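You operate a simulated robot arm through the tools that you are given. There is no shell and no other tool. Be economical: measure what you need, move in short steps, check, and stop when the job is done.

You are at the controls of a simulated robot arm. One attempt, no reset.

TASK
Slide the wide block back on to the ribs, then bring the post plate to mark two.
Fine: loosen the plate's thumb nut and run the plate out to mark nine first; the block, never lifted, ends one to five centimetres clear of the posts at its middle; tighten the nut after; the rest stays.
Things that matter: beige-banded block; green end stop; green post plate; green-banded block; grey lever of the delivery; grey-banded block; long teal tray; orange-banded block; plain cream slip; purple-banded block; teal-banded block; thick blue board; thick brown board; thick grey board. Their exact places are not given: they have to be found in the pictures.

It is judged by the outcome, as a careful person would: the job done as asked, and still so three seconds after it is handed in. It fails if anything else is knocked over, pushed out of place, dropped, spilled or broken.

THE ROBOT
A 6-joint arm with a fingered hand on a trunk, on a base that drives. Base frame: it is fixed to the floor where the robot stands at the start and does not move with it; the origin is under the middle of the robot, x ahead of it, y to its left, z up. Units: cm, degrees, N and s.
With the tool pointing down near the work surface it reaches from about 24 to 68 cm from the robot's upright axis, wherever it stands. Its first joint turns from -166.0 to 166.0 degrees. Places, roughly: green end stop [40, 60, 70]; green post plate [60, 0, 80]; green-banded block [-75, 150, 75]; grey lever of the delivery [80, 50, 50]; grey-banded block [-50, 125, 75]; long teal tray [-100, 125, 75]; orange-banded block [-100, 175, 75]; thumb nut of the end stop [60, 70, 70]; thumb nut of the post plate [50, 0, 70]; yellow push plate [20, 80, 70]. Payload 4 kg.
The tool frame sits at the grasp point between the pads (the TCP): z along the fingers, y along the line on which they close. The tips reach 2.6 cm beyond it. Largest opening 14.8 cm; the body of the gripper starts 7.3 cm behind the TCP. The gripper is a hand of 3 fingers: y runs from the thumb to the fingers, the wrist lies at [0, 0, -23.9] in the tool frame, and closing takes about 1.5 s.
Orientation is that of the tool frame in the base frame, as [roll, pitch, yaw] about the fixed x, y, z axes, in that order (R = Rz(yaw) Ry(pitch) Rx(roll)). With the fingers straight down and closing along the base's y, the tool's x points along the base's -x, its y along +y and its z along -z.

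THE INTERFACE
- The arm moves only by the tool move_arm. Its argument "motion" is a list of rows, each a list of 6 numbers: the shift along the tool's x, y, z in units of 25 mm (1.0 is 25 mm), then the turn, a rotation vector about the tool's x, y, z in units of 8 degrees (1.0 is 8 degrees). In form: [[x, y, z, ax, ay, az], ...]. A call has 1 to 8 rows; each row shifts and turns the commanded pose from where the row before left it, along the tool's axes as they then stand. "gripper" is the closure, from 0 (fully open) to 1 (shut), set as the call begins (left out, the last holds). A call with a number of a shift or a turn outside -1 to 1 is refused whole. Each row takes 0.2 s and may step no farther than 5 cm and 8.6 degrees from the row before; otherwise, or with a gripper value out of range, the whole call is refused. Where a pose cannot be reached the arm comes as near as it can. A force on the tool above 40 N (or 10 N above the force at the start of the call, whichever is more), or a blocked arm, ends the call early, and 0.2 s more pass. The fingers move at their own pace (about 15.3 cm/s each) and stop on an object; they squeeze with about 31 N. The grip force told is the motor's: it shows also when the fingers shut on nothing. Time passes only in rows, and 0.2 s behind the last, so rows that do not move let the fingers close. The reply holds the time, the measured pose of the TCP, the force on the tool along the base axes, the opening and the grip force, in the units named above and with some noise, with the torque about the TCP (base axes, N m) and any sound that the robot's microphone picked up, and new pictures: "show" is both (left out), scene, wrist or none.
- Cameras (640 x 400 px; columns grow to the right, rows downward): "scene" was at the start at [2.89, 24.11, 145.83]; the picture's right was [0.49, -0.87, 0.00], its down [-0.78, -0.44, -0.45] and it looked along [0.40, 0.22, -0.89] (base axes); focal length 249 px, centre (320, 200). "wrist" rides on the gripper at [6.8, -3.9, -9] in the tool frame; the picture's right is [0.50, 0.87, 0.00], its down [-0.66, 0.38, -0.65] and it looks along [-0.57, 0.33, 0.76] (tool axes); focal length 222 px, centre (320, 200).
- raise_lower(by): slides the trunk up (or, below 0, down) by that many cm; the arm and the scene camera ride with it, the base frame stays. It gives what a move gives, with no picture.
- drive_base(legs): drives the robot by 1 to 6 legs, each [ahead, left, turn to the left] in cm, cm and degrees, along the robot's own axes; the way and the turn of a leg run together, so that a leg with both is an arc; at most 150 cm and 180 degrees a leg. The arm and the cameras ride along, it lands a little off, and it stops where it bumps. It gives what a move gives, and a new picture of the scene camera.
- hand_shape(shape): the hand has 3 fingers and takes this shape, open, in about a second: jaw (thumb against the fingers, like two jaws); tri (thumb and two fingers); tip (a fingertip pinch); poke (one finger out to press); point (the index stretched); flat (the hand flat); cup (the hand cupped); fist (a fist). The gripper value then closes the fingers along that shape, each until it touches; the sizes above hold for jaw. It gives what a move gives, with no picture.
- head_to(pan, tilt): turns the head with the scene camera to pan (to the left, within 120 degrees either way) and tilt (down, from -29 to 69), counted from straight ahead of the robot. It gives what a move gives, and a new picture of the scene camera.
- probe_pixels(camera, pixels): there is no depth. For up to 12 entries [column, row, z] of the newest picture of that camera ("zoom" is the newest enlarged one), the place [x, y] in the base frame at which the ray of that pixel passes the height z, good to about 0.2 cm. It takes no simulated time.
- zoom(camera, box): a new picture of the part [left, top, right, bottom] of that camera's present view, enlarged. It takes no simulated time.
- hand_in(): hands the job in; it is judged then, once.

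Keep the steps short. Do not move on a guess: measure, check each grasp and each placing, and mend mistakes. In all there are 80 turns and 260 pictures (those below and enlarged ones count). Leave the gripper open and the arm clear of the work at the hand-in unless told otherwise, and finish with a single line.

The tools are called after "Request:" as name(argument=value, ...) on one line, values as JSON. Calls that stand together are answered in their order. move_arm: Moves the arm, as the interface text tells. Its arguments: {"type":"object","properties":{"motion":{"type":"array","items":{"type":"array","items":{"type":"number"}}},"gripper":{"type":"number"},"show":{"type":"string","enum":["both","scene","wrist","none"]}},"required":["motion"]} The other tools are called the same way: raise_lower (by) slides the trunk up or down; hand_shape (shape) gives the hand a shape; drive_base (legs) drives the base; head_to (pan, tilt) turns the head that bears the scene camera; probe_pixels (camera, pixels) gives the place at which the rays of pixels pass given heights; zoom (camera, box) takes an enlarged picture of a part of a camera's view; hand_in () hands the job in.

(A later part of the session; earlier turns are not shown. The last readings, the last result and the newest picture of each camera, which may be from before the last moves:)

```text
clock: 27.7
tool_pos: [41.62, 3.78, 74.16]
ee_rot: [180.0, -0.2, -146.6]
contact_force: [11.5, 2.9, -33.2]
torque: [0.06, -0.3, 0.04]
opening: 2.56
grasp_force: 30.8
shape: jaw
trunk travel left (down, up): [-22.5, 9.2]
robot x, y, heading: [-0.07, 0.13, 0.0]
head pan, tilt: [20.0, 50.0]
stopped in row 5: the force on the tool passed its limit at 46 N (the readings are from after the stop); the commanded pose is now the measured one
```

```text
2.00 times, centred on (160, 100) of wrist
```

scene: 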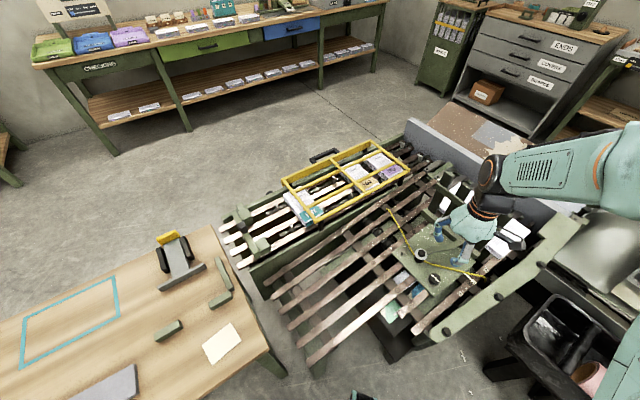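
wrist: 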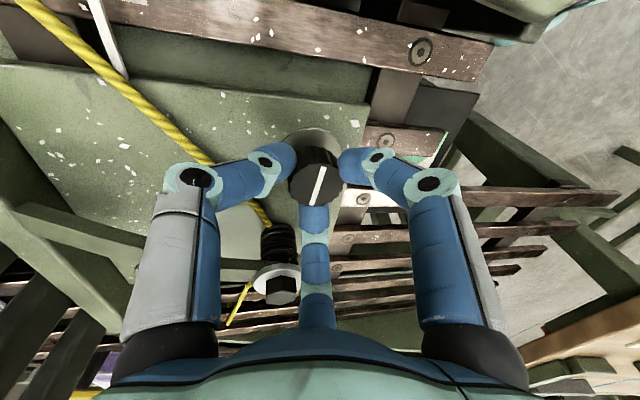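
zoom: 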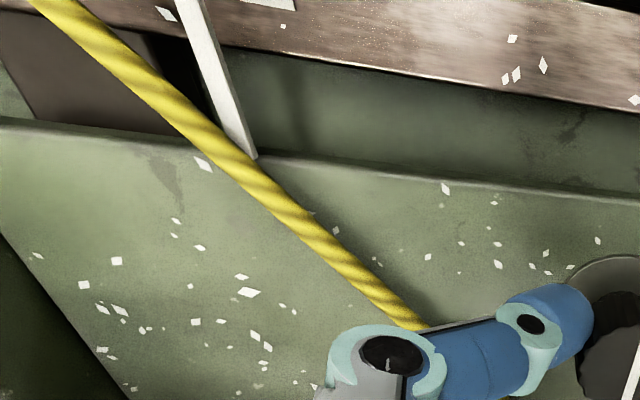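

About 4.7 cm done. I release, rise and check the index against mark nine.

Request:
move_arm(motion=[[0, 0, 0, 0, 0, 0], [0, 0, 0, 0, 0, 0], [0, 0, 0, 0, 0, 0], [0, 0, -1, 0, 0, 0], [0, 0, -1, 0, 0, 0], [0, 0, -1, 0, 0, 0], [0, 0, -1, 0, 0, 0], [0, 0, -1, 0, 0, 0]], gripper=0.6, show="wrist")

Request:
zoom(camera="wrist", box=[120, 0, 420, 180])

Request:
zoom(camera="scene", box=[390, 215, 480, 305])

```text
clock: 29.5
tool_pos: [41.24, 3.62, 86.98]
ee_rot: [179.8, -0.1, -146.6]
contact_force: [0.3, -0.2, -0.5]
torque: [0.05, 0.01, 0.01]
opening: 5.89
grasp_force: 0.0
shape: jaw
trunk travel left (down, up): [-22.5, 9.2]
robot x, y, heading: [0.24, -0.12, 0.1]
head pan, tilt: [20.0, 50.0]
```

wrist: 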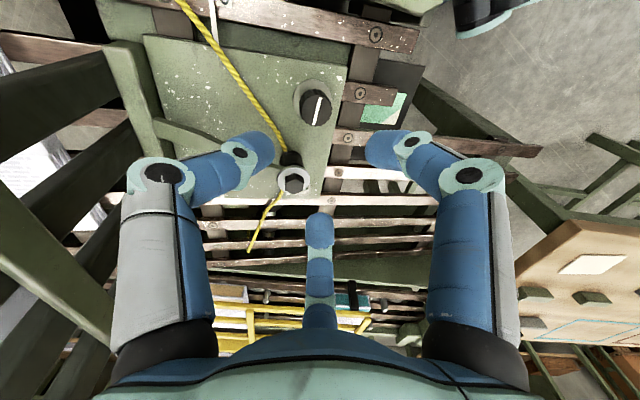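

```text
2.13 times, centred on (270, 90) of wrist
```

zoom: 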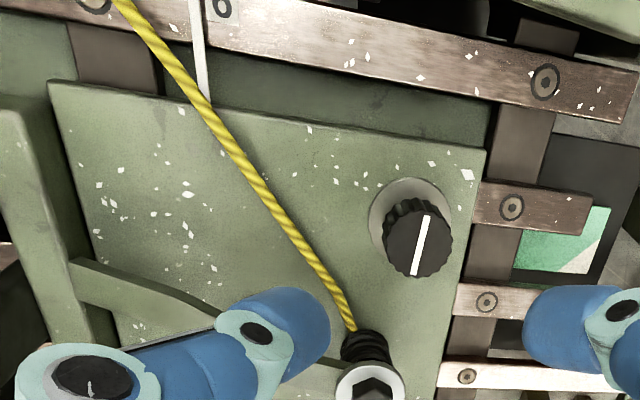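

```text
4.44 times, centred on (435, 260) of scene
```

zoom: 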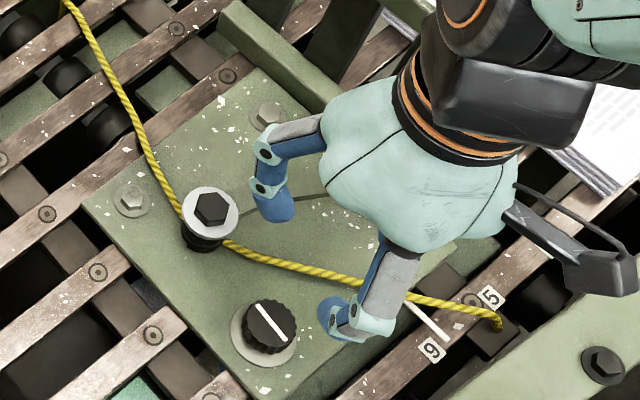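

Request:
probe_pixels(camera="zoom", pixels=[[268, 326, 73.5], [432, 350, 71], [445, 340, 71], [445, 340, 72], [492, 297, 71]])

Request:
probe_pixels(camera="wrist", pixels=[[314, 107, 73.5], [222, 4, 71]])

```text
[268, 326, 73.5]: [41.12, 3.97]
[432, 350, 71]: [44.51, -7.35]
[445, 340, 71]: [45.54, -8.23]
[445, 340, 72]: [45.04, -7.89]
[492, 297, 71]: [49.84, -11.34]
```

```text
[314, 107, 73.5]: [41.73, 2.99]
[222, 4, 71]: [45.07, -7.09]
```

The index is about 1.2 cm short of mark nine. Regrip and drag a little more.

Request:
move_arm(motion=[[0, 0, 1, 0, 0, 0], [0, 0, 1, 0, 0, 0], [0, 0, 1, 0, 0, 0], [0, 0, 1, 0, 0, 0], [0, 0, 0.85, 0, 0, 0]], show="none")

Request:
move_arm(motion=[[0, 0, 0, 0, 0, 0], [0, 0, 0, 0, 0, 0], [0, 0, 0, 0, 0, 0], [0, 0, 0, 0, 0, 0], [0, 0, 0, 0, 0, 0], [0, 0, 0, 0, 0, 0]], gripper=1, show="none")

Request:
move_arm(motion=[[0.08, 0.18, 0, 0, 0, 0], [0.08, 0.18, 0, 0, 0, 0], [0.06, 0.13, 0, 0, 0, 0], [0, 0, 0, 0, 0, 0]], show="wrist")

Request:
zoom(camera="scene", box=[390, 215, 480, 305])

```text
clock: 30.7
tool_pos: [41.42, 3.58, 74.75]
ee_rot: [179.8, -0.1, -146.6]
contact_force: [0.3, -0.7, 0.6]
torque: [-0.02, -0.02, 0.02]
opening: 5.9
grasp_force: 0.1
shape: jaw
trunk travel left (down, up): [-22.5, 9.2]
robot x, y, heading: [-0.18, -0.3, 0.0]
head pan, tilt: [20.0, 50.0]
```

```text
clock: 32.1
tool_pos: [41.36, 3.63, 74.84]
ee_rot: [-180.0, -0.1, -146.5]
contact_force: [-2.8, -0.2, 2.5]
torque: [0.03, 0.18, 0.0]
opening: 2.84
grasp_force: 31.0
shape: jaw
trunk travel left (down, up): [-22.5, 9.2]
robot x, y, heading: [0.02, 0.26, 0.0]
head pan, tilt: [20.0, 50.0]
```

```text
clock: 33.1
tool_pos: [40.41, 4.44, 74.79]
ee_rot: [180.0, -0.1, -146.6]
contact_force: [6.2, 4.7, -3.7]
torque: [0.58, -0.05, 0.09]
opening: 2.71
grasp_force: 30.8
shape: jaw
trunk travel left (down, up): [-22.5, 9.2]
robot x, y, heading: [0.0, -0.0, 0.1]
head pan, tilt: [20.0, 50.0]
```

wrist: 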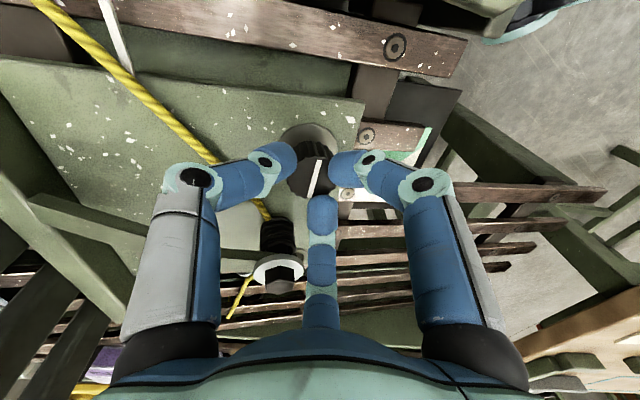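

```text
4.44 times, centred on (435, 260) of scene
```

zoom: 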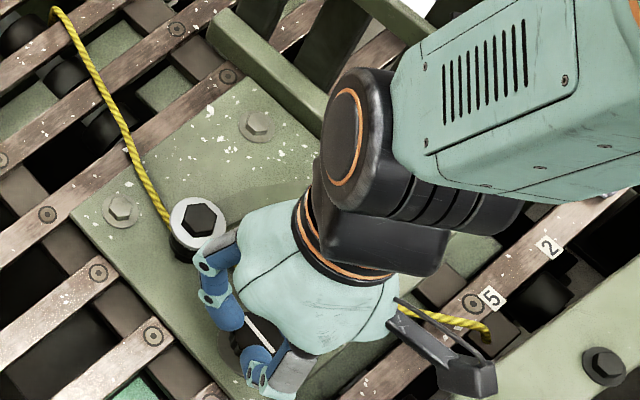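

Moved 1.25 cm. Release and rise to check the index.

Request:
move_arm(motion=[[0, 0, 0, 0, 0, 0], [0, 0, 0, 0, 0, 0], [0, 0, 0, 0, 0, 0], [0, 0, -1, 0, 0, 0], [0, 0, -1, 0, 0, 0], [0, 0, -1, 0, 0, 0], [0, 0, -1, 0, 0, 0], [0, 0, -1, 0, 0, 0]], gripper=0.6, show="none")

Request:
move_arm(motion=[[0, 0, -1, 0, 0, 0], [0, 0, -1, 0, 0, 0], [0, 0, -1, 0, 0, 0], [0, 0, -1, 0, 0, 0], [0, 0, -1, 0, 0, 0], [0.7, -0.7, 0, 0, 0, 0], [0.7, -0.7, 0, 0, 0, 0], [0.7, -0.7, 0, 0, 0, 0]], show="both")

Request:
zoom(camera="scene", box=[390, 215, 480, 305])

Request:
zoom(camera="wrist", box=[60, 0, 340, 190])

```text
clock: 34.9
tool_pos: [40.18, 4.43, 87.31]
ee_rot: [179.9, -0.2, -146.5]
contact_force: [1.0, 0.3, -0.3]
torque: [-0.01, 0.03, 0.01]
opening: 5.85
grasp_force: 0.1
shape: jaw
trunk travel left (down, up): [-22.5, 9.2]
robot x, y, heading: [-0.44, -0.39, -0.2]
head pan, tilt: [20.0, 50.0]
```

```text
clock: 36.7
tool_pos: [38.72, -2.95, 99.75]
ee_rot: [179.8, -0.1, -146.5]
contact_force: [0.0, 0.1, 0.5]
torque: [0.01, 0.03, -0.01]
opening: 5.87
grasp_force: 0.1
shape: jaw
trunk travel left (down, up): [-22.5, 9.2]
robot x, y, heading: [0.1, 0.2, 0.0]
head pan, tilt: [20.0, 50.0]
```

scene: 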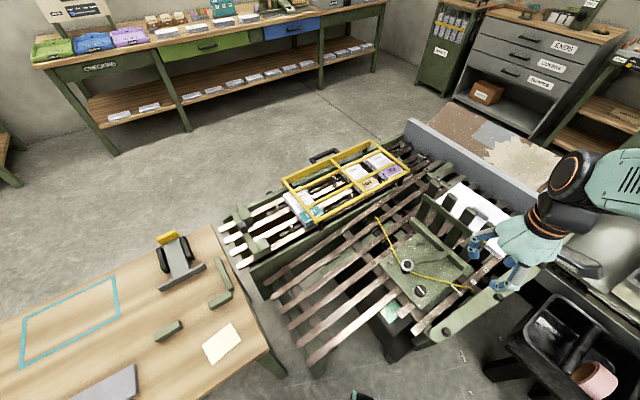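
wrist: 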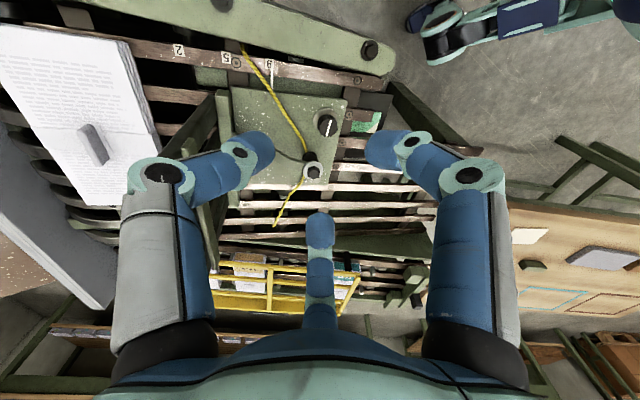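

```text
4.44 times, centred on (435, 260) of scene
```

zoom: 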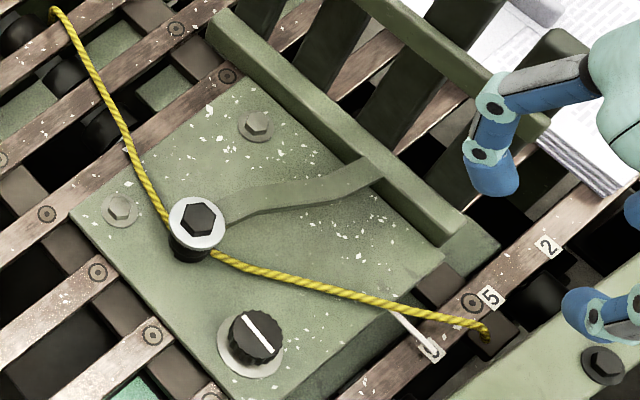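

```text
2.11 times, centred on (200, 95) of wrist
```

zoom: 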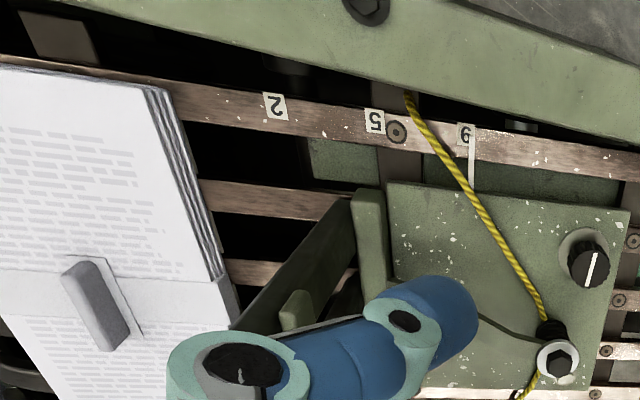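

The index is at mark nine. Now measure the block and posts for the push.

Request:
zoom(camera="scene", box=[410, 160, 530, 280])

Request:
zoom(camera="wrist", box=[0, 10, 250, 250])

```text
3.33 times, centred on (470, 220) of scene
```

zoom: 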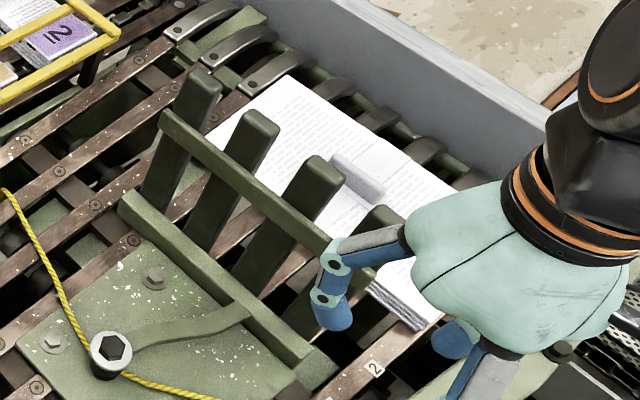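

```text
1.67 times, centred on (125, 130) of wrist
```

zoom: 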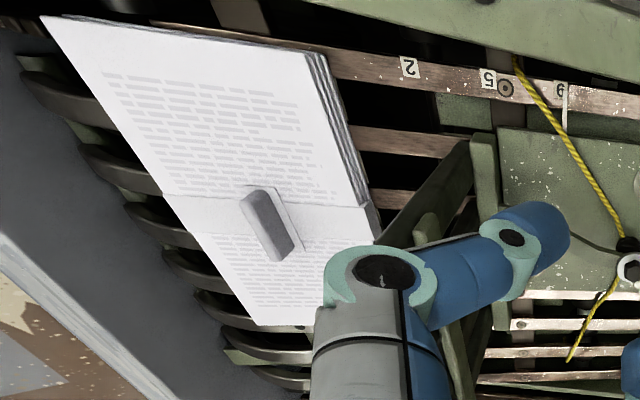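

Request:
probe_pixels(camera="zoom", pixels=[[472, 137, 73], [472, 137, 77], [497, 134, 73], [497, 134, 77], [306, 52, 74], [306, 52, 78], [42, 17, 74], [42, 17, 78], [380, 235, 74], [380, 235, 78], [257, 322, 74], [257, 322, 78]])

Request:
zoom(camera="scene", box=[410, 160, 530, 280])

Request:
probe_pixels(camera="zoom", pixels=[[312, 350, 73], [312, 350, 77], [290, 365, 73], [290, 365, 77], [433, 315, 74], [433, 315, 78], [290, 76, 74], [290, 76, 78], [412, 330, 71], [412, 330, 74], [223, 85, 85], [345, 170, 85]])

```text
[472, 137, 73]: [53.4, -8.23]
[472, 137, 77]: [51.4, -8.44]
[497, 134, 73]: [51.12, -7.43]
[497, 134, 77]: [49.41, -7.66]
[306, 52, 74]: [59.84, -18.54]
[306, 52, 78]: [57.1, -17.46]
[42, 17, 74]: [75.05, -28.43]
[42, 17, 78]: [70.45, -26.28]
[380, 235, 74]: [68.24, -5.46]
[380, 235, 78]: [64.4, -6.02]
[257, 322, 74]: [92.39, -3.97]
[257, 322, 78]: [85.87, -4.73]
```

```text
3.33 times, centred on (470, 220) of scene
```

zoom: 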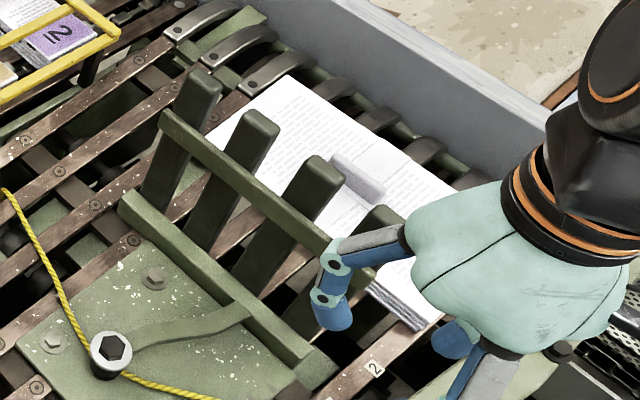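

```text
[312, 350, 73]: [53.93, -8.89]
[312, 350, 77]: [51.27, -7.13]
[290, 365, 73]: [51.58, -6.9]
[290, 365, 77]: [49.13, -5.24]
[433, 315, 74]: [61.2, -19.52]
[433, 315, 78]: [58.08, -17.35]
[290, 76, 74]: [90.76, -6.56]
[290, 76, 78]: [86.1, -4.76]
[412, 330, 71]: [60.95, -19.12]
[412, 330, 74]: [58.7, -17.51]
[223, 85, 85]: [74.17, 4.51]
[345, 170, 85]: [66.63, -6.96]
```

Post tops are around z 93, and the final pushing position is at the edge of reach. I check the floor space round the robot's base for driving nearer.

Request:
head_to(pan=0, tilt=69)

Request:
head_to(pan=-50, tilt=55)

```text
clock: 37.5
tool_pos: [38.76, -2.86, 99.75]
ee_rot: [179.9, -0.1, -146.6]
contact_force: [0.2, -0.3, -0.6]
torque: [-0.03, -0.02, 0.0]
opening: 5.9
grasp_force: 0.1
shape: jaw
trunk travel left (down, up): [-22.5, 9.2]
robot x, y, heading: [-0.05, -0.04, -0.2]
head pan, tilt: [0.0, 68.8]
```

scene: 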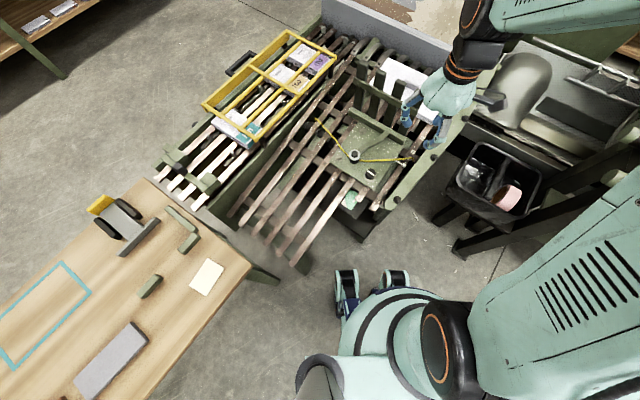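

```text
clock: 38.7
tool_pos: [38.72, -2.89, 99.68]
ee_rot: [180.0, -0.1, -146.7]
contact_force: [-0.6, -0.6, 0.0]
torque: [-0.02, 0.03, -0.01]
opening: 5.88
grasp_force: 0.1
shape: jaw
trunk travel left (down, up): [-22.5, 9.2]
robot x, y, heading: [-0.32, -0.31, -0.3]
head pan, tilt: [-50.0, 55.0]
```

scene: 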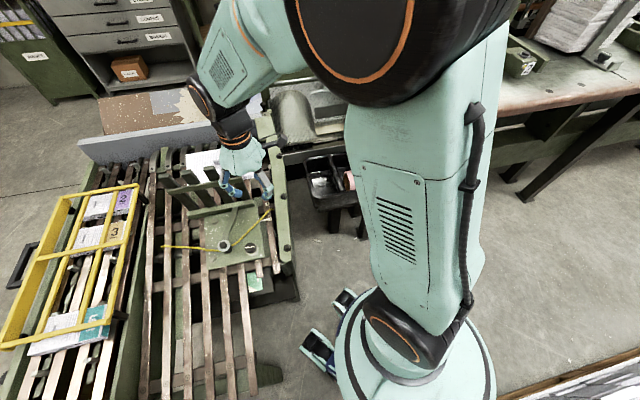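

There's free floor. First I test how far the wrist can turn clockwise in the air, since the camera bracket should face away from the posts.

Request:
move_arm(motion=[[0, 0, 0, 0, 0, 1], [0, 0, 0, 0, 0, 1], [0, 0, 0, 0, 0, 1], [0, 0, 0, 0, 0, 1], [0, 0, 0, 0, 0, 1], [0, 0, 0, 0, 0, 1], [0, 0, 0, 0, 0, 1], [0, 0, 0, 0, 0, 1]], show="none")

Request:
move_arm(motion=[[0, 0, 0, 0, 0, 1], [0, 0, 0, 0, 0, 1], [0, 0, 0, 0, 0, 1], [0, 0, 0, 0, 0, 1], [0, 0, 0, 0, 0, 1], [0, 0, 0, 0, 0, 1], [0, 0, 0, 0, 0, 1], [0, 0, 0, 0, 0, 1]], show="none")

Request:
move_arm(motion=[[0, 0, 0, 0, 0, 1], [0, 0, 0, 0, 0, 1], [0, 0, 0, 0, 0, 1], [0, 0, 0, 0, 0, 1], [0, 0, 0, 0, 0, 1], [0, 0, 0, 0, 0, 1], [0, 0, 0, 0, 0, 1], [0, 0, 0, 0, 0, 1]], show="none")

```text
clock: 40.5
tool_pos: [38.75, -2.8, 99.82]
ee_rot: [-179.8, -0.1, 149.1]
contact_force: [1.0, 0.5, -0.2]
torque: [-0.02, 0.01, 0.0]
opening: 5.9
grasp_force: 0.1
shape: jaw
trunk travel left (down, up): [-22.5, 9.2]
robot x, y, heading: [0.17, 0.03, -0.2]
head pan, tilt: [-50.0, 55.0]
```

```text
clock: 42.3
tool_pos: [38.78, -2.75, 99.86]
ee_rot: [-179.9, 0.0, 85.2]
contact_force: [-0.4, -0.3, 0.0]
torque: [-0.02, -0.01, 0.03]
opening: 5.89
grasp_force: 0.0
shape: jaw
trunk travel left (down, up): [-22.5, 9.2]
robot x, y, heading: [0.32, 0.11, -0.2]
head pan, tilt: [-50.0, 55.0]
```

```text
clock: 44.1
tool_pos: [38.64, -2.88, 99.79]
ee_rot: [-179.9, 0.1, 21.2]
contact_force: [0.0, 0.0, 0.4]
torque: [-0.03, -0.02, 0.02]
opening: 5.89
grasp_force: 0.1
shape: jaw
trunk travel left (down, up): [-22.5, 9.2]
robot x, y, heading: [-0.18, 0.15, -0.0]
head pan, tilt: [-50.0, 55.0]
```

It turns freely. Continue to yaw −34.8 with fingers closed.

Request:
move_arm(motion=[[0, 0, 0, 0, 0, 1], [0, 0, 0, 0, 0, 1], [0, 0, 0, 0, 0, 1], [0, 0, 0, 0, 0, 1], [0, 0, 0, 0, 0, 1], [0, 0, 0, 0, 0, 1], [0, 0, 0, 0, 0, 1]], gripper=1, show="wrist")

Request:
probe_pixels(camera="scene", pixels=[[308, 335, 3], [340, 298, 3], [298, 295, 5], [335, 230, 5], [320, 200, 40], [355, 205, 40]])

```text
clock: 45.7
tool_pos: [38.81, -2.93, 99.83]
ee_rot: [179.8, 0.1, -34.8]
contact_force: [0.0, -0.1, 0.2]
torque: [-0.04, 0.02, -0.01]
opening: 0.0
grasp_force: 30.9
shape: jaw
trunk travel left (down, up): [-22.5, 9.2]
robot x, y, heading: [0.11, 0.23, -0.1]
head pan, tilt: [-50.0, 55.0]
```

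wrist: 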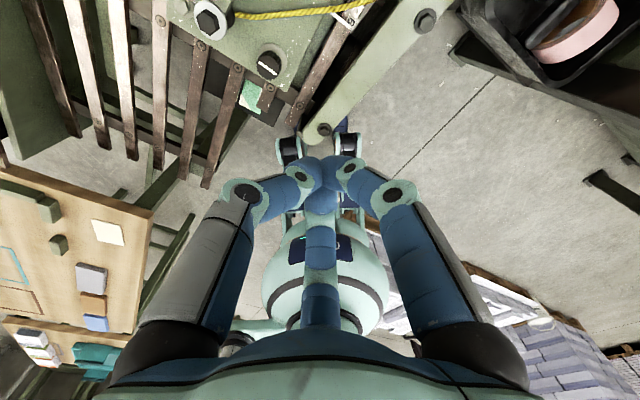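

```text
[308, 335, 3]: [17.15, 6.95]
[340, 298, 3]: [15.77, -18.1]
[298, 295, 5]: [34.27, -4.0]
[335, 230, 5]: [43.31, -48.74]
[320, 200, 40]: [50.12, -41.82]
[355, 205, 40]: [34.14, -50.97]
```

Drive a small step toward the work: 6 ahead, 4 right.

Request:
drive_base(legs=[[6, -4, 0]])

Request:
head_to(pan=15, tilt=55)

```text
clock: 46.7
tool_pos: [44.87, -6.88, 99.63]
ee_rot: [-180.0, 0.2, -34.6]
contact_force: [0.6, 1.3, -0.4]
torque: [-0.01, 0.02, -0.01]
opening: 0.0
grasp_force: 31.1
shape: jaw
trunk travel left (down, up): [-22.5, 9.2]
robot x, y, heading: [5.85, -3.7, 0.1]
head pan, tilt: [-50.0, 55.0]
```

scene: 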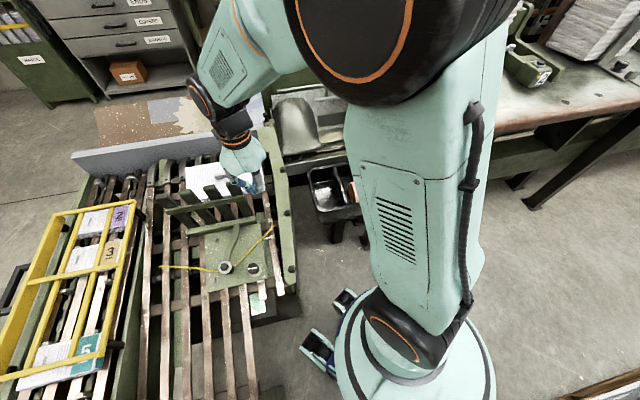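

```text
clock: 48.1
tool_pos: [44.58, -6.87, 99.68]
ee_rot: [179.9, 0.2, -34.6]
contact_force: [-0.2, -0.1, -0.5]
torque: [0.02, 0.01, -0.01]
opening: 0.01
grasp_force: 30.6
shape: jaw
trunk travel left (down, up): [-22.5, 9.2]
robot x, y, heading: [5.75, -4.05, 0.1]
head pan, tilt: [15.0, 55.0]
```

scene: 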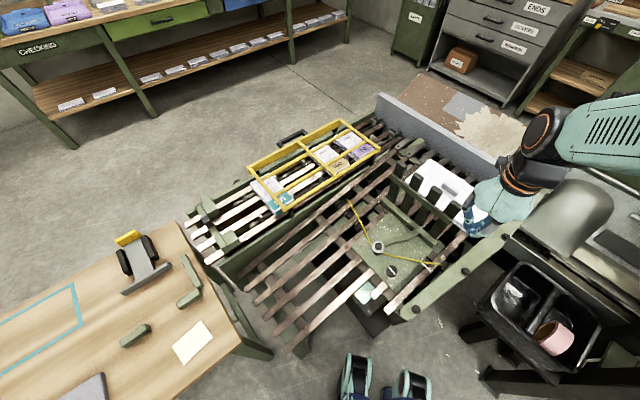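

Rise to ~103.5, cross over the posts and stop above the gap (s≈54, t≈30.5 → about (61.7,−5.8)).

Request:
move_arm(motion=[[0, 0, -1, 0, 0, 0], [0, 0, -0.6, 0, 0, 0], [1, -0.8, 0, 0, 0, 0], [1, -0.8, 0, 0, 0, 0], [1, -0.8, 0, 0, 0, 0], [1, -0.8, 0, 0, 0, 0], [1, -0.8, 0, 0, 0, 0], [0.36, -0.3, 0, 0, 0, 0]], show="both")

Request:
zoom(camera="scene", box=[370, 130, 510, 270])

```text
clock: 49.9
tool_pos: [61.85, -5.53, 103.78]
ee_rot: [179.8, 0.2, -34.6]
contact_force: [-0.9, -0.3, -0.3]
torque: [-0.02, -0.02, -0.01]
opening: 0.01
grasp_force: 31.1
shape: jaw
trunk travel left (down, up): [-22.5, 9.2]
robot x, y, heading: [5.64, -4.38, 0.0]
head pan, tilt: [15.0, 55.0]
```

scene: 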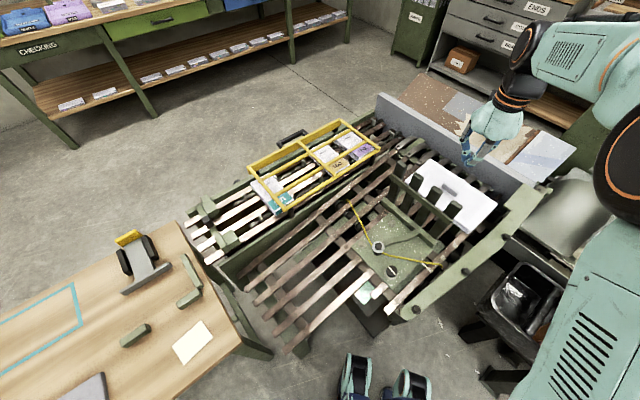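
wrist: 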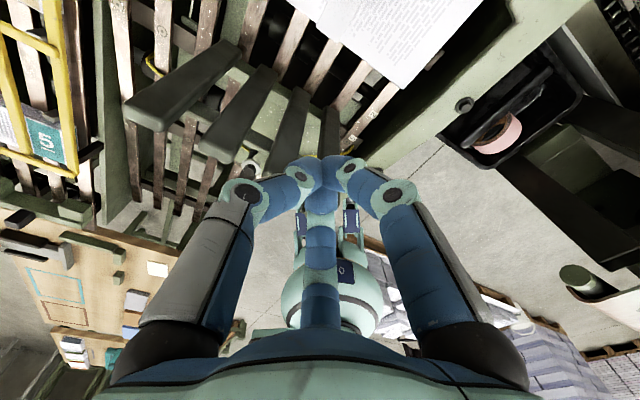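

```text
2.86 times, centred on (440, 200) of scene
```

zoom: 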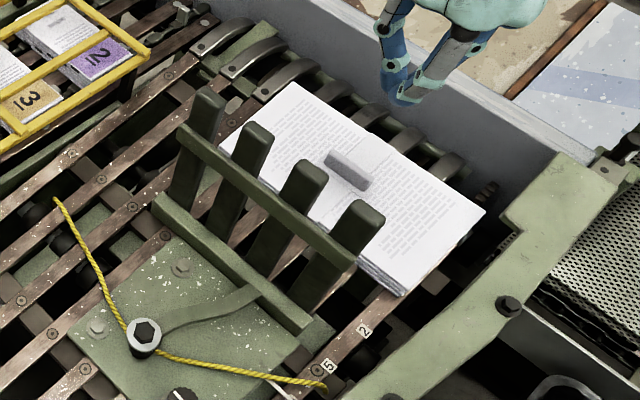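

Request:
probe_pixels(camera="zoom", pixels=[[290, 82, 78], [487, 210, 78], [406, 290, 76], [220, 145, 78], [207, 100, 88], [207, 100, 94], [257, 137, 88], [257, 137, 94], [347, 165, 80], [470, 140, 78], [330, 370, 71], [358, 185, 79]])

Request:
probe_pixels(camera="wrist", pixels=[[145, 114, 88], [145, 114, 94], [213, 150, 88], [213, 150, 94], [388, 88, 72], [388, 88, 77]])

```text
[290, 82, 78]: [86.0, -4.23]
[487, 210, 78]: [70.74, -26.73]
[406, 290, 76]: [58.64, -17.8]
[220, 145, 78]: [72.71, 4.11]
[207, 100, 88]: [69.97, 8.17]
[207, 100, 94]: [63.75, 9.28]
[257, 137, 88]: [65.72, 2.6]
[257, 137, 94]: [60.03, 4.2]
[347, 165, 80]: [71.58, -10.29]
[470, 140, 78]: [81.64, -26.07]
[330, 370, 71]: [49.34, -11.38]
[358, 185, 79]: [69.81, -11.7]
```

```text
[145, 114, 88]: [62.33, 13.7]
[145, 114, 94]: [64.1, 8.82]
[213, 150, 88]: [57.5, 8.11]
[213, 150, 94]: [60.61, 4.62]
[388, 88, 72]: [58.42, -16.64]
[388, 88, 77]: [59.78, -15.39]
```

Post tops at z≈94, s≈47; post faces at mark two would be s≈61.2, so the block's near edge (now ≈58) should end near 64. Descend in the gap at the block's middle.

Request:
move_arm(motion=[[-0.24, -0.48, 0, 0, 0, 0], [0, 0, 1, 0, 0, 0], [0, 0, 1, 0, 0, 0], [0, 0, 1, 0, 0, 0], [0, 0, 1, 0, 0, 0], [0, 0, 1, 0, 0, 0], [0, 0, 1, 0, 0, 0]], show="both")

Request:
zoom(camera="scene", box=[370, 130, 510, 270])

```text
clock: 51.5
tool_pos: [61.96, -4.24, 88.64]
ee_rot: [179.8, 0.1, -34.6]
contact_force: [-0.6, 0.1, 0.2]
torque: [0.0, 0.01, -0.02]
opening: 0.0
grasp_force: 31.3
shape: jaw
trunk travel left (down, up): [-22.5, 9.2]
robot x, y, heading: [5.71, -4.14, -0.1]
head pan, tilt: [15.0, 55.0]
```

scene: 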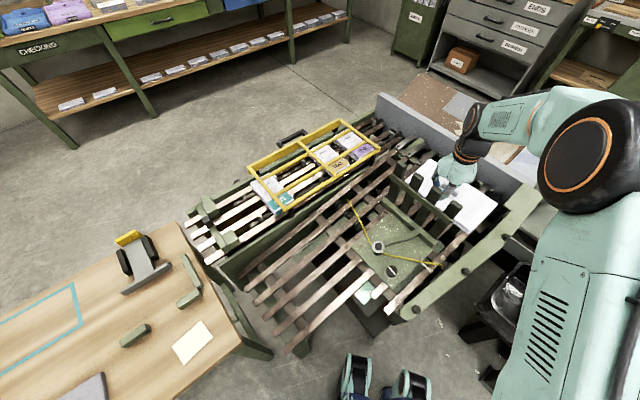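
wrist: 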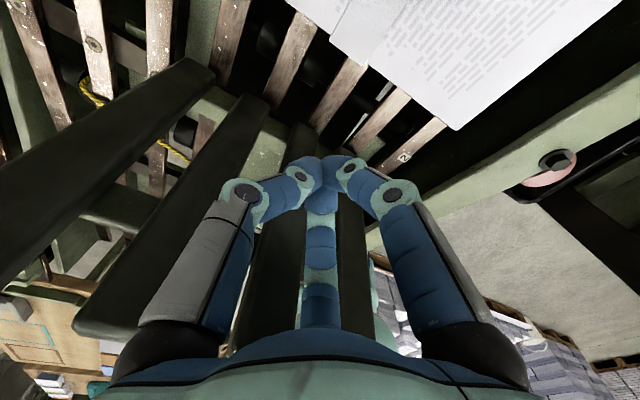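

```text
2.86 times, centred on (440, 200) of scene
```

zoom: 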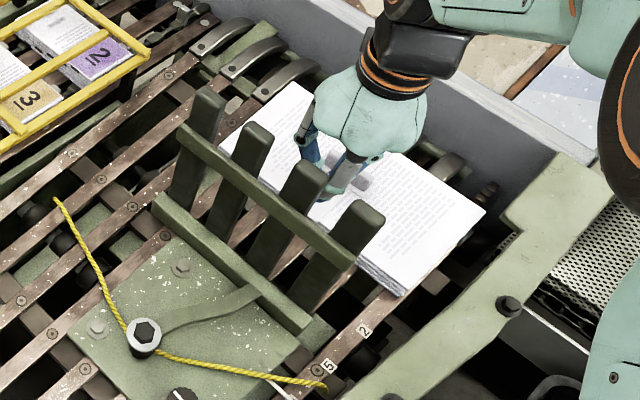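

Clear so far. Shift 0.8 cm to the block side and descend to z≈76.

Request:
move_arm(motion=[[0.32, 0, 0, 0, 0, 0], [0, 0, 1, 0, 0, 0], [0, 0, 1, 0, 0, 0], [0, 0, 1, 0, 0, 0], [0, 0, 1, 0, 0, 0], [0, 0, 0.5, 0, 0, 0], [0, 0, 0.5, 0, 0, 0]], show="both")

Request:
zoom(camera="scene", box=[390, 140, 500, 250])

```text
clock: 53.1
tool_pos: [62.61, -4.71, 76.18]
ee_rot: [179.9, 0.1, -34.7]
contact_force: [0.4, 0.0, -0.1]
torque: [-0.01, -0.01, 0.05]
opening: 0.0
grasp_force: 30.9
shape: jaw
trunk travel left (down, up): [-22.5, 9.2]
robot x, y, heading: [5.76, -4.14, 0.1]
head pan, tilt: [15.0, 55.0]
```

scene: 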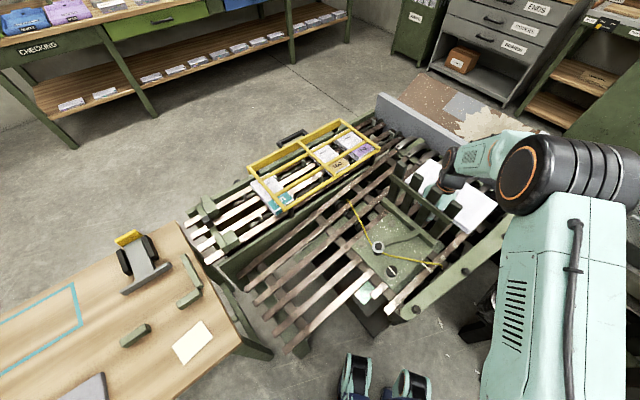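
wrist: 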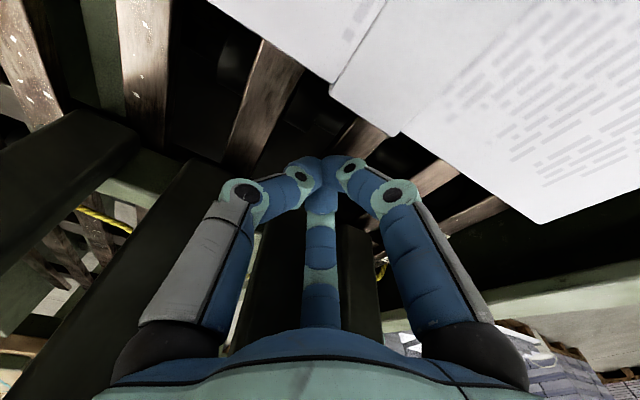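

```text
3.64 times, centred on (445, 195) of scene
```

zoom: 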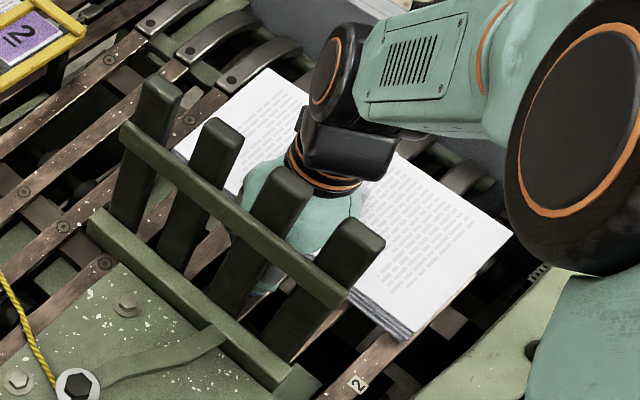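

Push slowly along +s (tool x): first 5 cm.

Request:
move_arm(motion=[[0.3, 0, 0, 0, 0, 0], [0.3, 0, 0, 0, 0, 0], [0.3, 0, 0, 0, 0, 0], [0.3, 0, 0, 0, 0, 0], [0.3, 0, 0, 0, 0, 0], [0.3, 0, 0, 0, 0, 0], [0.2, 0, 0, 0, 0, 0]], show="both")

Request:
zoom(camera="scene", box=[390, 140, 500, 250])

```text
clock: 54.7
tool_pos: [66.49, -7.51, 76.46]
ee_rot: [-180.0, 0.0, -34.6]
contact_force: [-7.8, 8.2, 15.2]
torque: [-0.02, 0.01, -0.07]
opening: 0.0
grasp_force: 31.1
shape: jaw
trunk travel left (down, up): [-22.5, 9.2]
robot x, y, heading: [5.55, -4.15, -0.0]
head pan, tilt: [15.0, 55.0]
```

scene: 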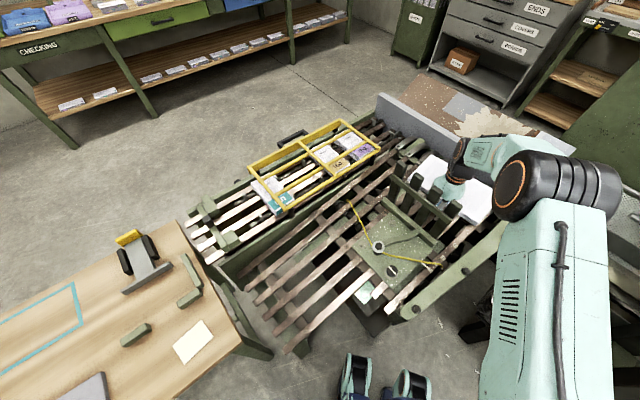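
wrist: 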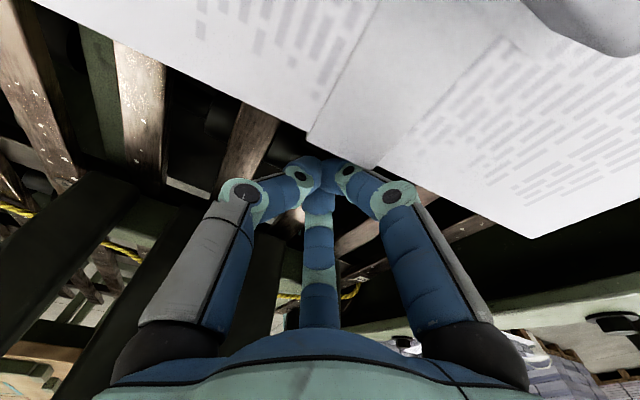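

```text
3.64 times, centred on (445, 195) of scene
```

zoom: 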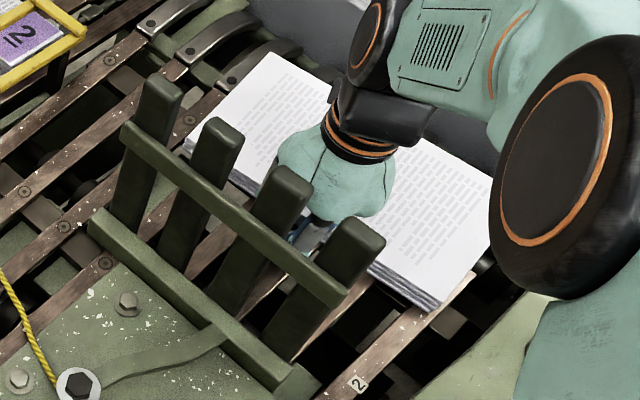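

Request:
probe_pixels(camera="zoom", pixels=[[432, 306, 76], [493, 178, 78], [270, 52, 78], [186, 143, 77], [400, 336, 76], [358, 383, 71]])

```text
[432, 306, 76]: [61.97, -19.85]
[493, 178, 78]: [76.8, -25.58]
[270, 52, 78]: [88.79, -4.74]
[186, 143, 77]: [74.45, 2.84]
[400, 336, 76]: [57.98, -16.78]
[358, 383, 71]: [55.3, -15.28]
```

The block moved, but its −y end led (edge s≈62 vs ≈59.5 at the other end). I back off, shift 8 cm toward +t, and push there.

Request:
move_arm(motion=[[-0.6, 0, 0, 0, 0, 0], [-0.2, -0.8, 0.05, 0, 0, 0], [0, -1, 0.05, 0, 0, 0], [0, -1, 0, 0, 0, 0], [0, -0.4, 0, 0, 0, 0]], show="none")

Request:
move_arm(motion=[[0.4, 0, 0, 0, 0, 0], [0.4, 0, 0, 0, 0, 0], [0.4, 0, 0, 0, 0, 0], [0.4, 0, 0, 0, 0, 0], [0.3, 0, 0, 0, 0, 0]], show="both")

Request:
zoom(camera="scene", box=[390, 140, 500, 250])

```text
clock: 55.9
tool_pos: [69.5, 0.06, 76.02]
ee_rot: [179.9, 0.2, -34.6]
contact_force: [0.3, -0.2, -0.3]
torque: [-0.01, 0.01, 0.0]
opening: 0.01
grasp_force: 31.2
shape: jaw
trunk travel left (down, up): [-22.5, 9.2]
robot x, y, heading: [6.11, -4.08, 0.0]
head pan, tilt: [15.0, 55.0]
```

```text
clock: 57.1
tool_pos: [73.61, -2.53, 76.11]
ee_rot: [180.0, 0.1, -34.6]
contact_force: [-1.8, 1.8, 0.9]
torque: [0.0, -0.04, 0.02]
opening: 0.01
grasp_force: 31.0
shape: jaw
trunk travel left (down, up): [-22.5, 9.2]
robot x, y, heading: [6.15, -3.62, 0.0]
head pan, tilt: [15.0, 55.0]
```

scene: 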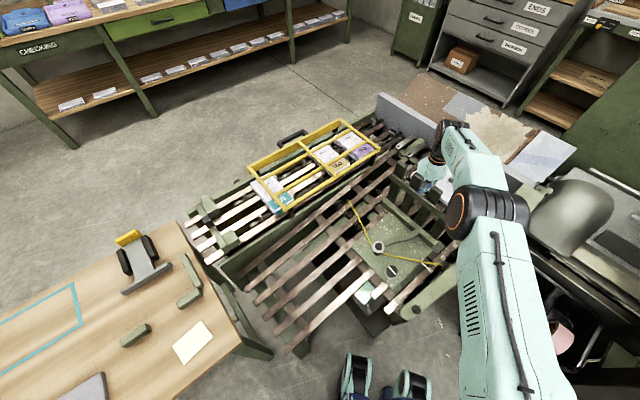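
wrist: 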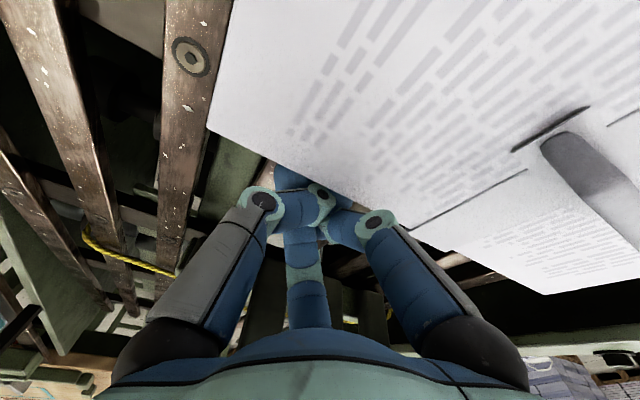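

```text
3.64 times, centred on (445, 195) of scene
```

zoom: 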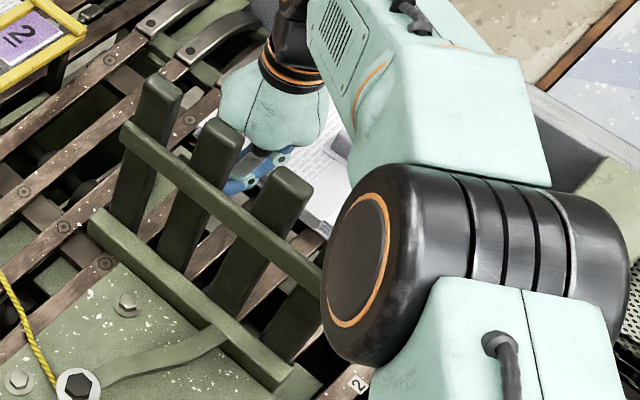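

Request:
probe_pixels(camera="wrist", pixels=[[209, 128, 77.5], [405, 228, 77.5], [415, 230, 77.5], [545, 293, 77.5], [209, 128, 79], [545, 293, 76.5]])

```text
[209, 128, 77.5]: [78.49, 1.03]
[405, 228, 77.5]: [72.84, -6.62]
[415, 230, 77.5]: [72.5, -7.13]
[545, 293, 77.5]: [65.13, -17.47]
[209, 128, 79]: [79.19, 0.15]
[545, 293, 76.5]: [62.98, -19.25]
```

Edge now ≈63.9 (+t end), 63.5 (middle), 62.7 (−t end). A small push on the −t end evens it out.

Request:
move_arm(motion=[[-1, 0, 0, 0, 0, 0], [0, 1, 0, 0, 0, 0], [0, 1, 0, 0, 0, 0], [0, 1, 0, 0, 0, 0], [0, 1, 0, 0, 0, 0], [0, 1, 0, 0, 0, 0], [0, 0.6, 0, 0, 0, 0]], show="wrist")

Request:
move_arm(motion=[[0.4, 0, 0, 0, 0, 0], [0.4, 0, 0, 0, 0, 0], [0.3, 0, 0, 0, 0, 0]], show="both")

```text
clock: 58.7
tool_pos: [63.41, -12.76, 75.98]
ee_rot: [-180.0, 0.0, -34.6]
contact_force: [-0.5, 0.0, 0.3]
torque: [-0.03, 0.04, 0.01]
opening: 0.0
grasp_force: 31.1
shape: jaw
trunk travel left (down, up): [-22.5, 9.2]
robot x, y, heading: [5.67, -3.89, 0.0]
head pan, tilt: [15.0, 55.0]
```

wrist: 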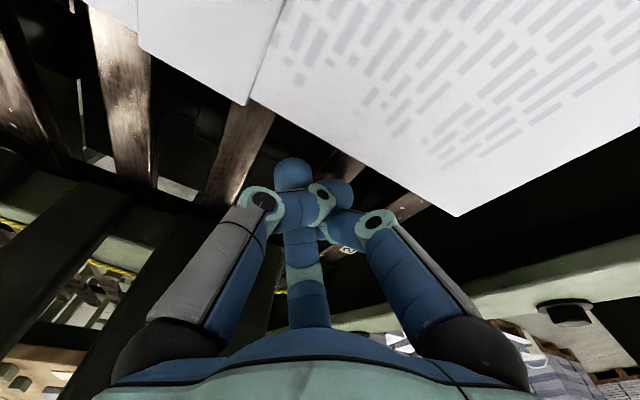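

```text
clock: 59.5
tool_pos: [65.75, -14.15, 76.18]
ee_rot: [179.9, 0.2, -34.6]
contact_force: [-4.2, 1.8, 1.4]
torque: [0.01, -0.02, 0.03]
opening: 0.0
grasp_force: 30.7
shape: jaw
trunk travel left (down, up): [-22.5, 9.2]
robot x, y, heading: [6.19, -3.52, 0.0]
head pan, tilt: [15.0, 55.0]
```

scene: 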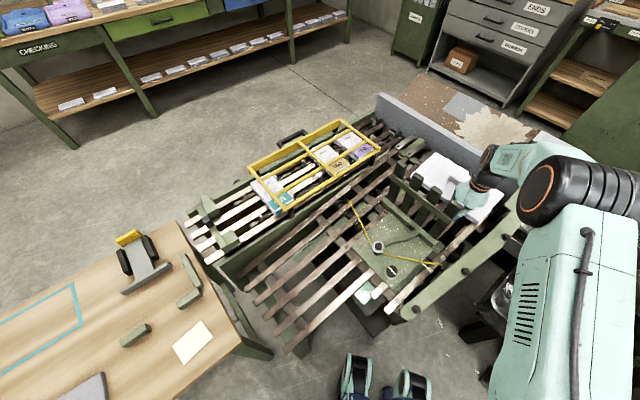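
wrist: 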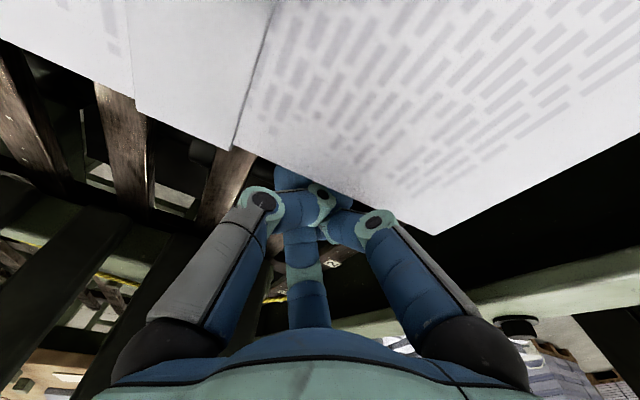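

Back off and rise, then look.

Request:
move_arm(motion=[[-1, 0, 0, 0, 0, 0], [-0.6, 0, 0, 0, 0, 0], [0, 0, -1, 0, 0, 0], [0, 0, -1, 0, 0, 0], [0, 0, -1, 0, 0, 0], [0, 0, -1, 0, 0, 0], [0, 0, -1, 0, 0, 0], [0, 0, -1, 0, 0, 0]], show="none")

Request:
move_arm(motion=[[0, 0, -1, 0, 0, 0], [0, 0, -1, 0, 0, 0], [0, 0, -1, 0, 0, 0], [0, 0, -1, 0, 0, 0], [0, 0, -1, 0, 0, 0], [-0.5, 1, 0, 0, 0, 0], [-0.5, 1, 0, 0, 0, 0], [-0.5, 1, 0, 0, 0, 0]], show="both")

Request:
zoom(camera="scene", box=[380, 140, 510, 270])

```text
clock: 61.3
tool_pos: [62.35, -11.89, 90.96]
ee_rot: [179.9, 0.1, -34.6]
contact_force: [0.7, 0.4, 0.5]
torque: [-0.04, 0.0, -0.02]
opening: 0.0
grasp_force: 31.0
shape: jaw
trunk travel left (down, up): [-22.5, 9.2]
robot x, y, heading: [5.79, -4.33, -0.2]
head pan, tilt: [15.0, 55.0]
```

```text
clock: 63.1
tool_pos: [55.07, -16.08, 103.46]
ee_rot: [-179.9, 0.0, -34.5]
contact_force: [-1.0, 0.4, 0.2]
torque: [0.03, 0.01, 0.0]
opening: 0.0
grasp_force: 30.9
shape: jaw
trunk travel left (down, up): [-22.5, 9.2]
robot x, y, heading: [5.78, -4.31, -0.0]
head pan, tilt: [15.0, 55.0]
```

scene: 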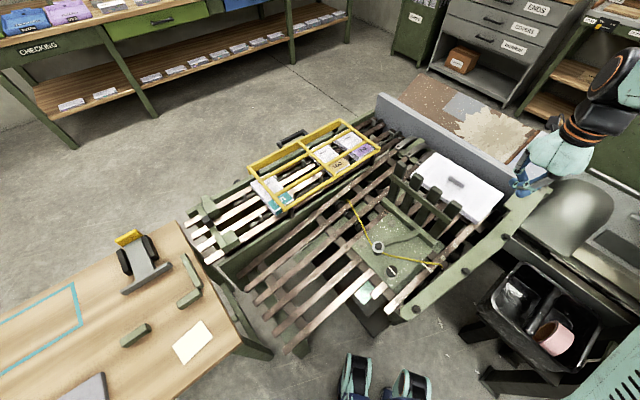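
wrist: 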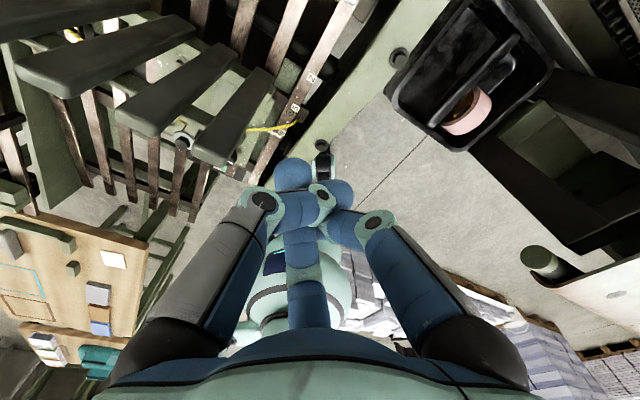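

```text
3.08 times, centred on (445, 205) of scene
```

zoom: 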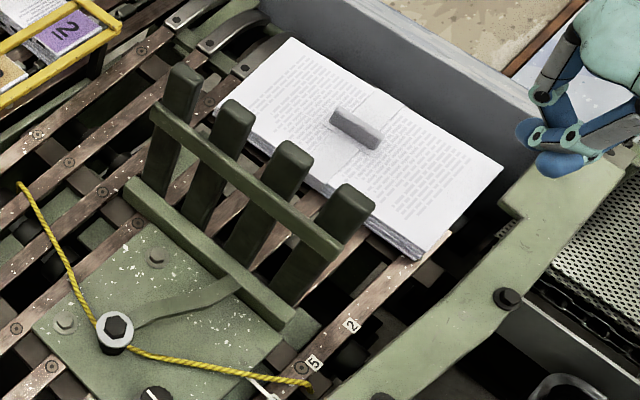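

Request:
probe_pixels(camera="zoom", pixels=[[427, 253, 77], [503, 172, 78.5], [292, 38, 78.5], [213, 113, 77.5], [320, 183, 77.5], [352, 328, 71], [356, 128, 80], [313, 364, 71], [266, 390, 71]])

```text
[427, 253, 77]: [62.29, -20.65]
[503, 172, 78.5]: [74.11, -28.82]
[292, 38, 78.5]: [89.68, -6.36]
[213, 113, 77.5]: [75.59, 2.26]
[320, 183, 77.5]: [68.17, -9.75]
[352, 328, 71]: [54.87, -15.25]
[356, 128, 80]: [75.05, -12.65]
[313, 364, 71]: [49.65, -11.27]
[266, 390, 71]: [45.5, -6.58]
```

Block is square to the posts now, near edge ≈62.5. With the posts' face at ≈61.2 at mark two, that gap is a little thin, so one more gentle push of ~1.7 cm at t≈34.

Request:
move_arm(motion=[[0.2, -1, 0, 0, 0, 0], [0.2, -1, 0, 0, 0, 0], [0.2, -1, 0, 0, 0, 0], [0, -1, 0, 0, 0, 0], [0, -1, 0, 0, 0, 0], [0, -1, 0, 0, 0, 0], [0, -0.3, 0, 0, 0, 0]], show="none")

Request:
move_arm(motion=[[0, 0, 1, 0, 0, 0], [0, 0, 1, 0, 0, 0], [0, 0, 1, 0, 0, 0], [0, 0, 1, 0, 0, 0], [0, 0, 1, 0, 0, 0], [0, 0, 1, 0, 0, 0]], show="none")

Request:
move_arm(motion=[[0, 0, 1, 0, 0, 0], [0, 0, 1, 0, 0, 0], [0, 0, 1, 0, 0, 0], [0, 0, 1, 0, 0, 0], [0, 0, 0.95, 0, 0, 0]], show="wrist")

```text
clock: 64.7
tool_pos: [65.34, -3.95, 103.38]
ee_rot: [179.8, 0.2, -34.7]
contact_force: [0.6, 0.8, 0.5]
torque: [0.0, -0.01, 0.01]
opening: 0.01
grasp_force: 31.0
shape: jaw
trunk travel left (down, up): [-22.5, 9.2]
robot x, y, heading: [5.64, -3.98, 0.2]
head pan, tilt: [15.0, 55.0]
```

```text
clock: 66.1
tool_pos: [65.3, -3.85, 88.4]
ee_rot: [180.0, 0.0, -34.6]
contact_force: [-0.4, 0.8, 1.2]
torque: [-0.02, 0.0, -0.02]
opening: 0.0
grasp_force: 31.3
shape: jaw
trunk travel left (down, up): [-22.5, 9.2]
robot x, y, heading: [5.44, -3.7, 0.2]
head pan, tilt: [15.0, 55.0]
```

```text
clock: 67.3
tool_pos: [65.39, -3.97, 76.04]
ee_rot: [179.9, 0.1, -34.6]
contact_force: [-0.3, 0.5, 0.5]
torque: [-0.01, 0.05, 0.01]
opening: 0.02
grasp_force: 31.0
shape: jaw
trunk travel left (down, up): [-22.5, 9.2]
robot x, y, heading: [5.81, -4.1, 0.1]
head pan, tilt: [15.0, 55.0]
```

wrist: 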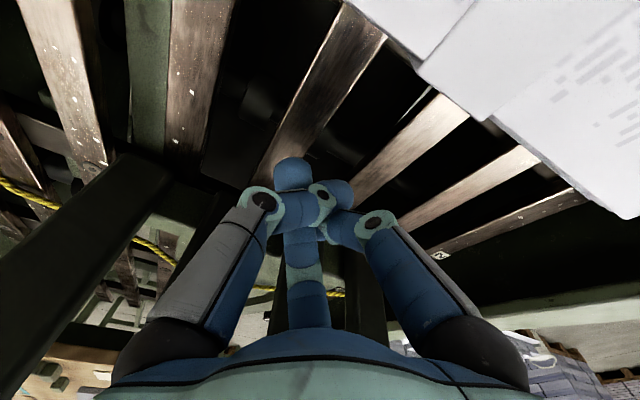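

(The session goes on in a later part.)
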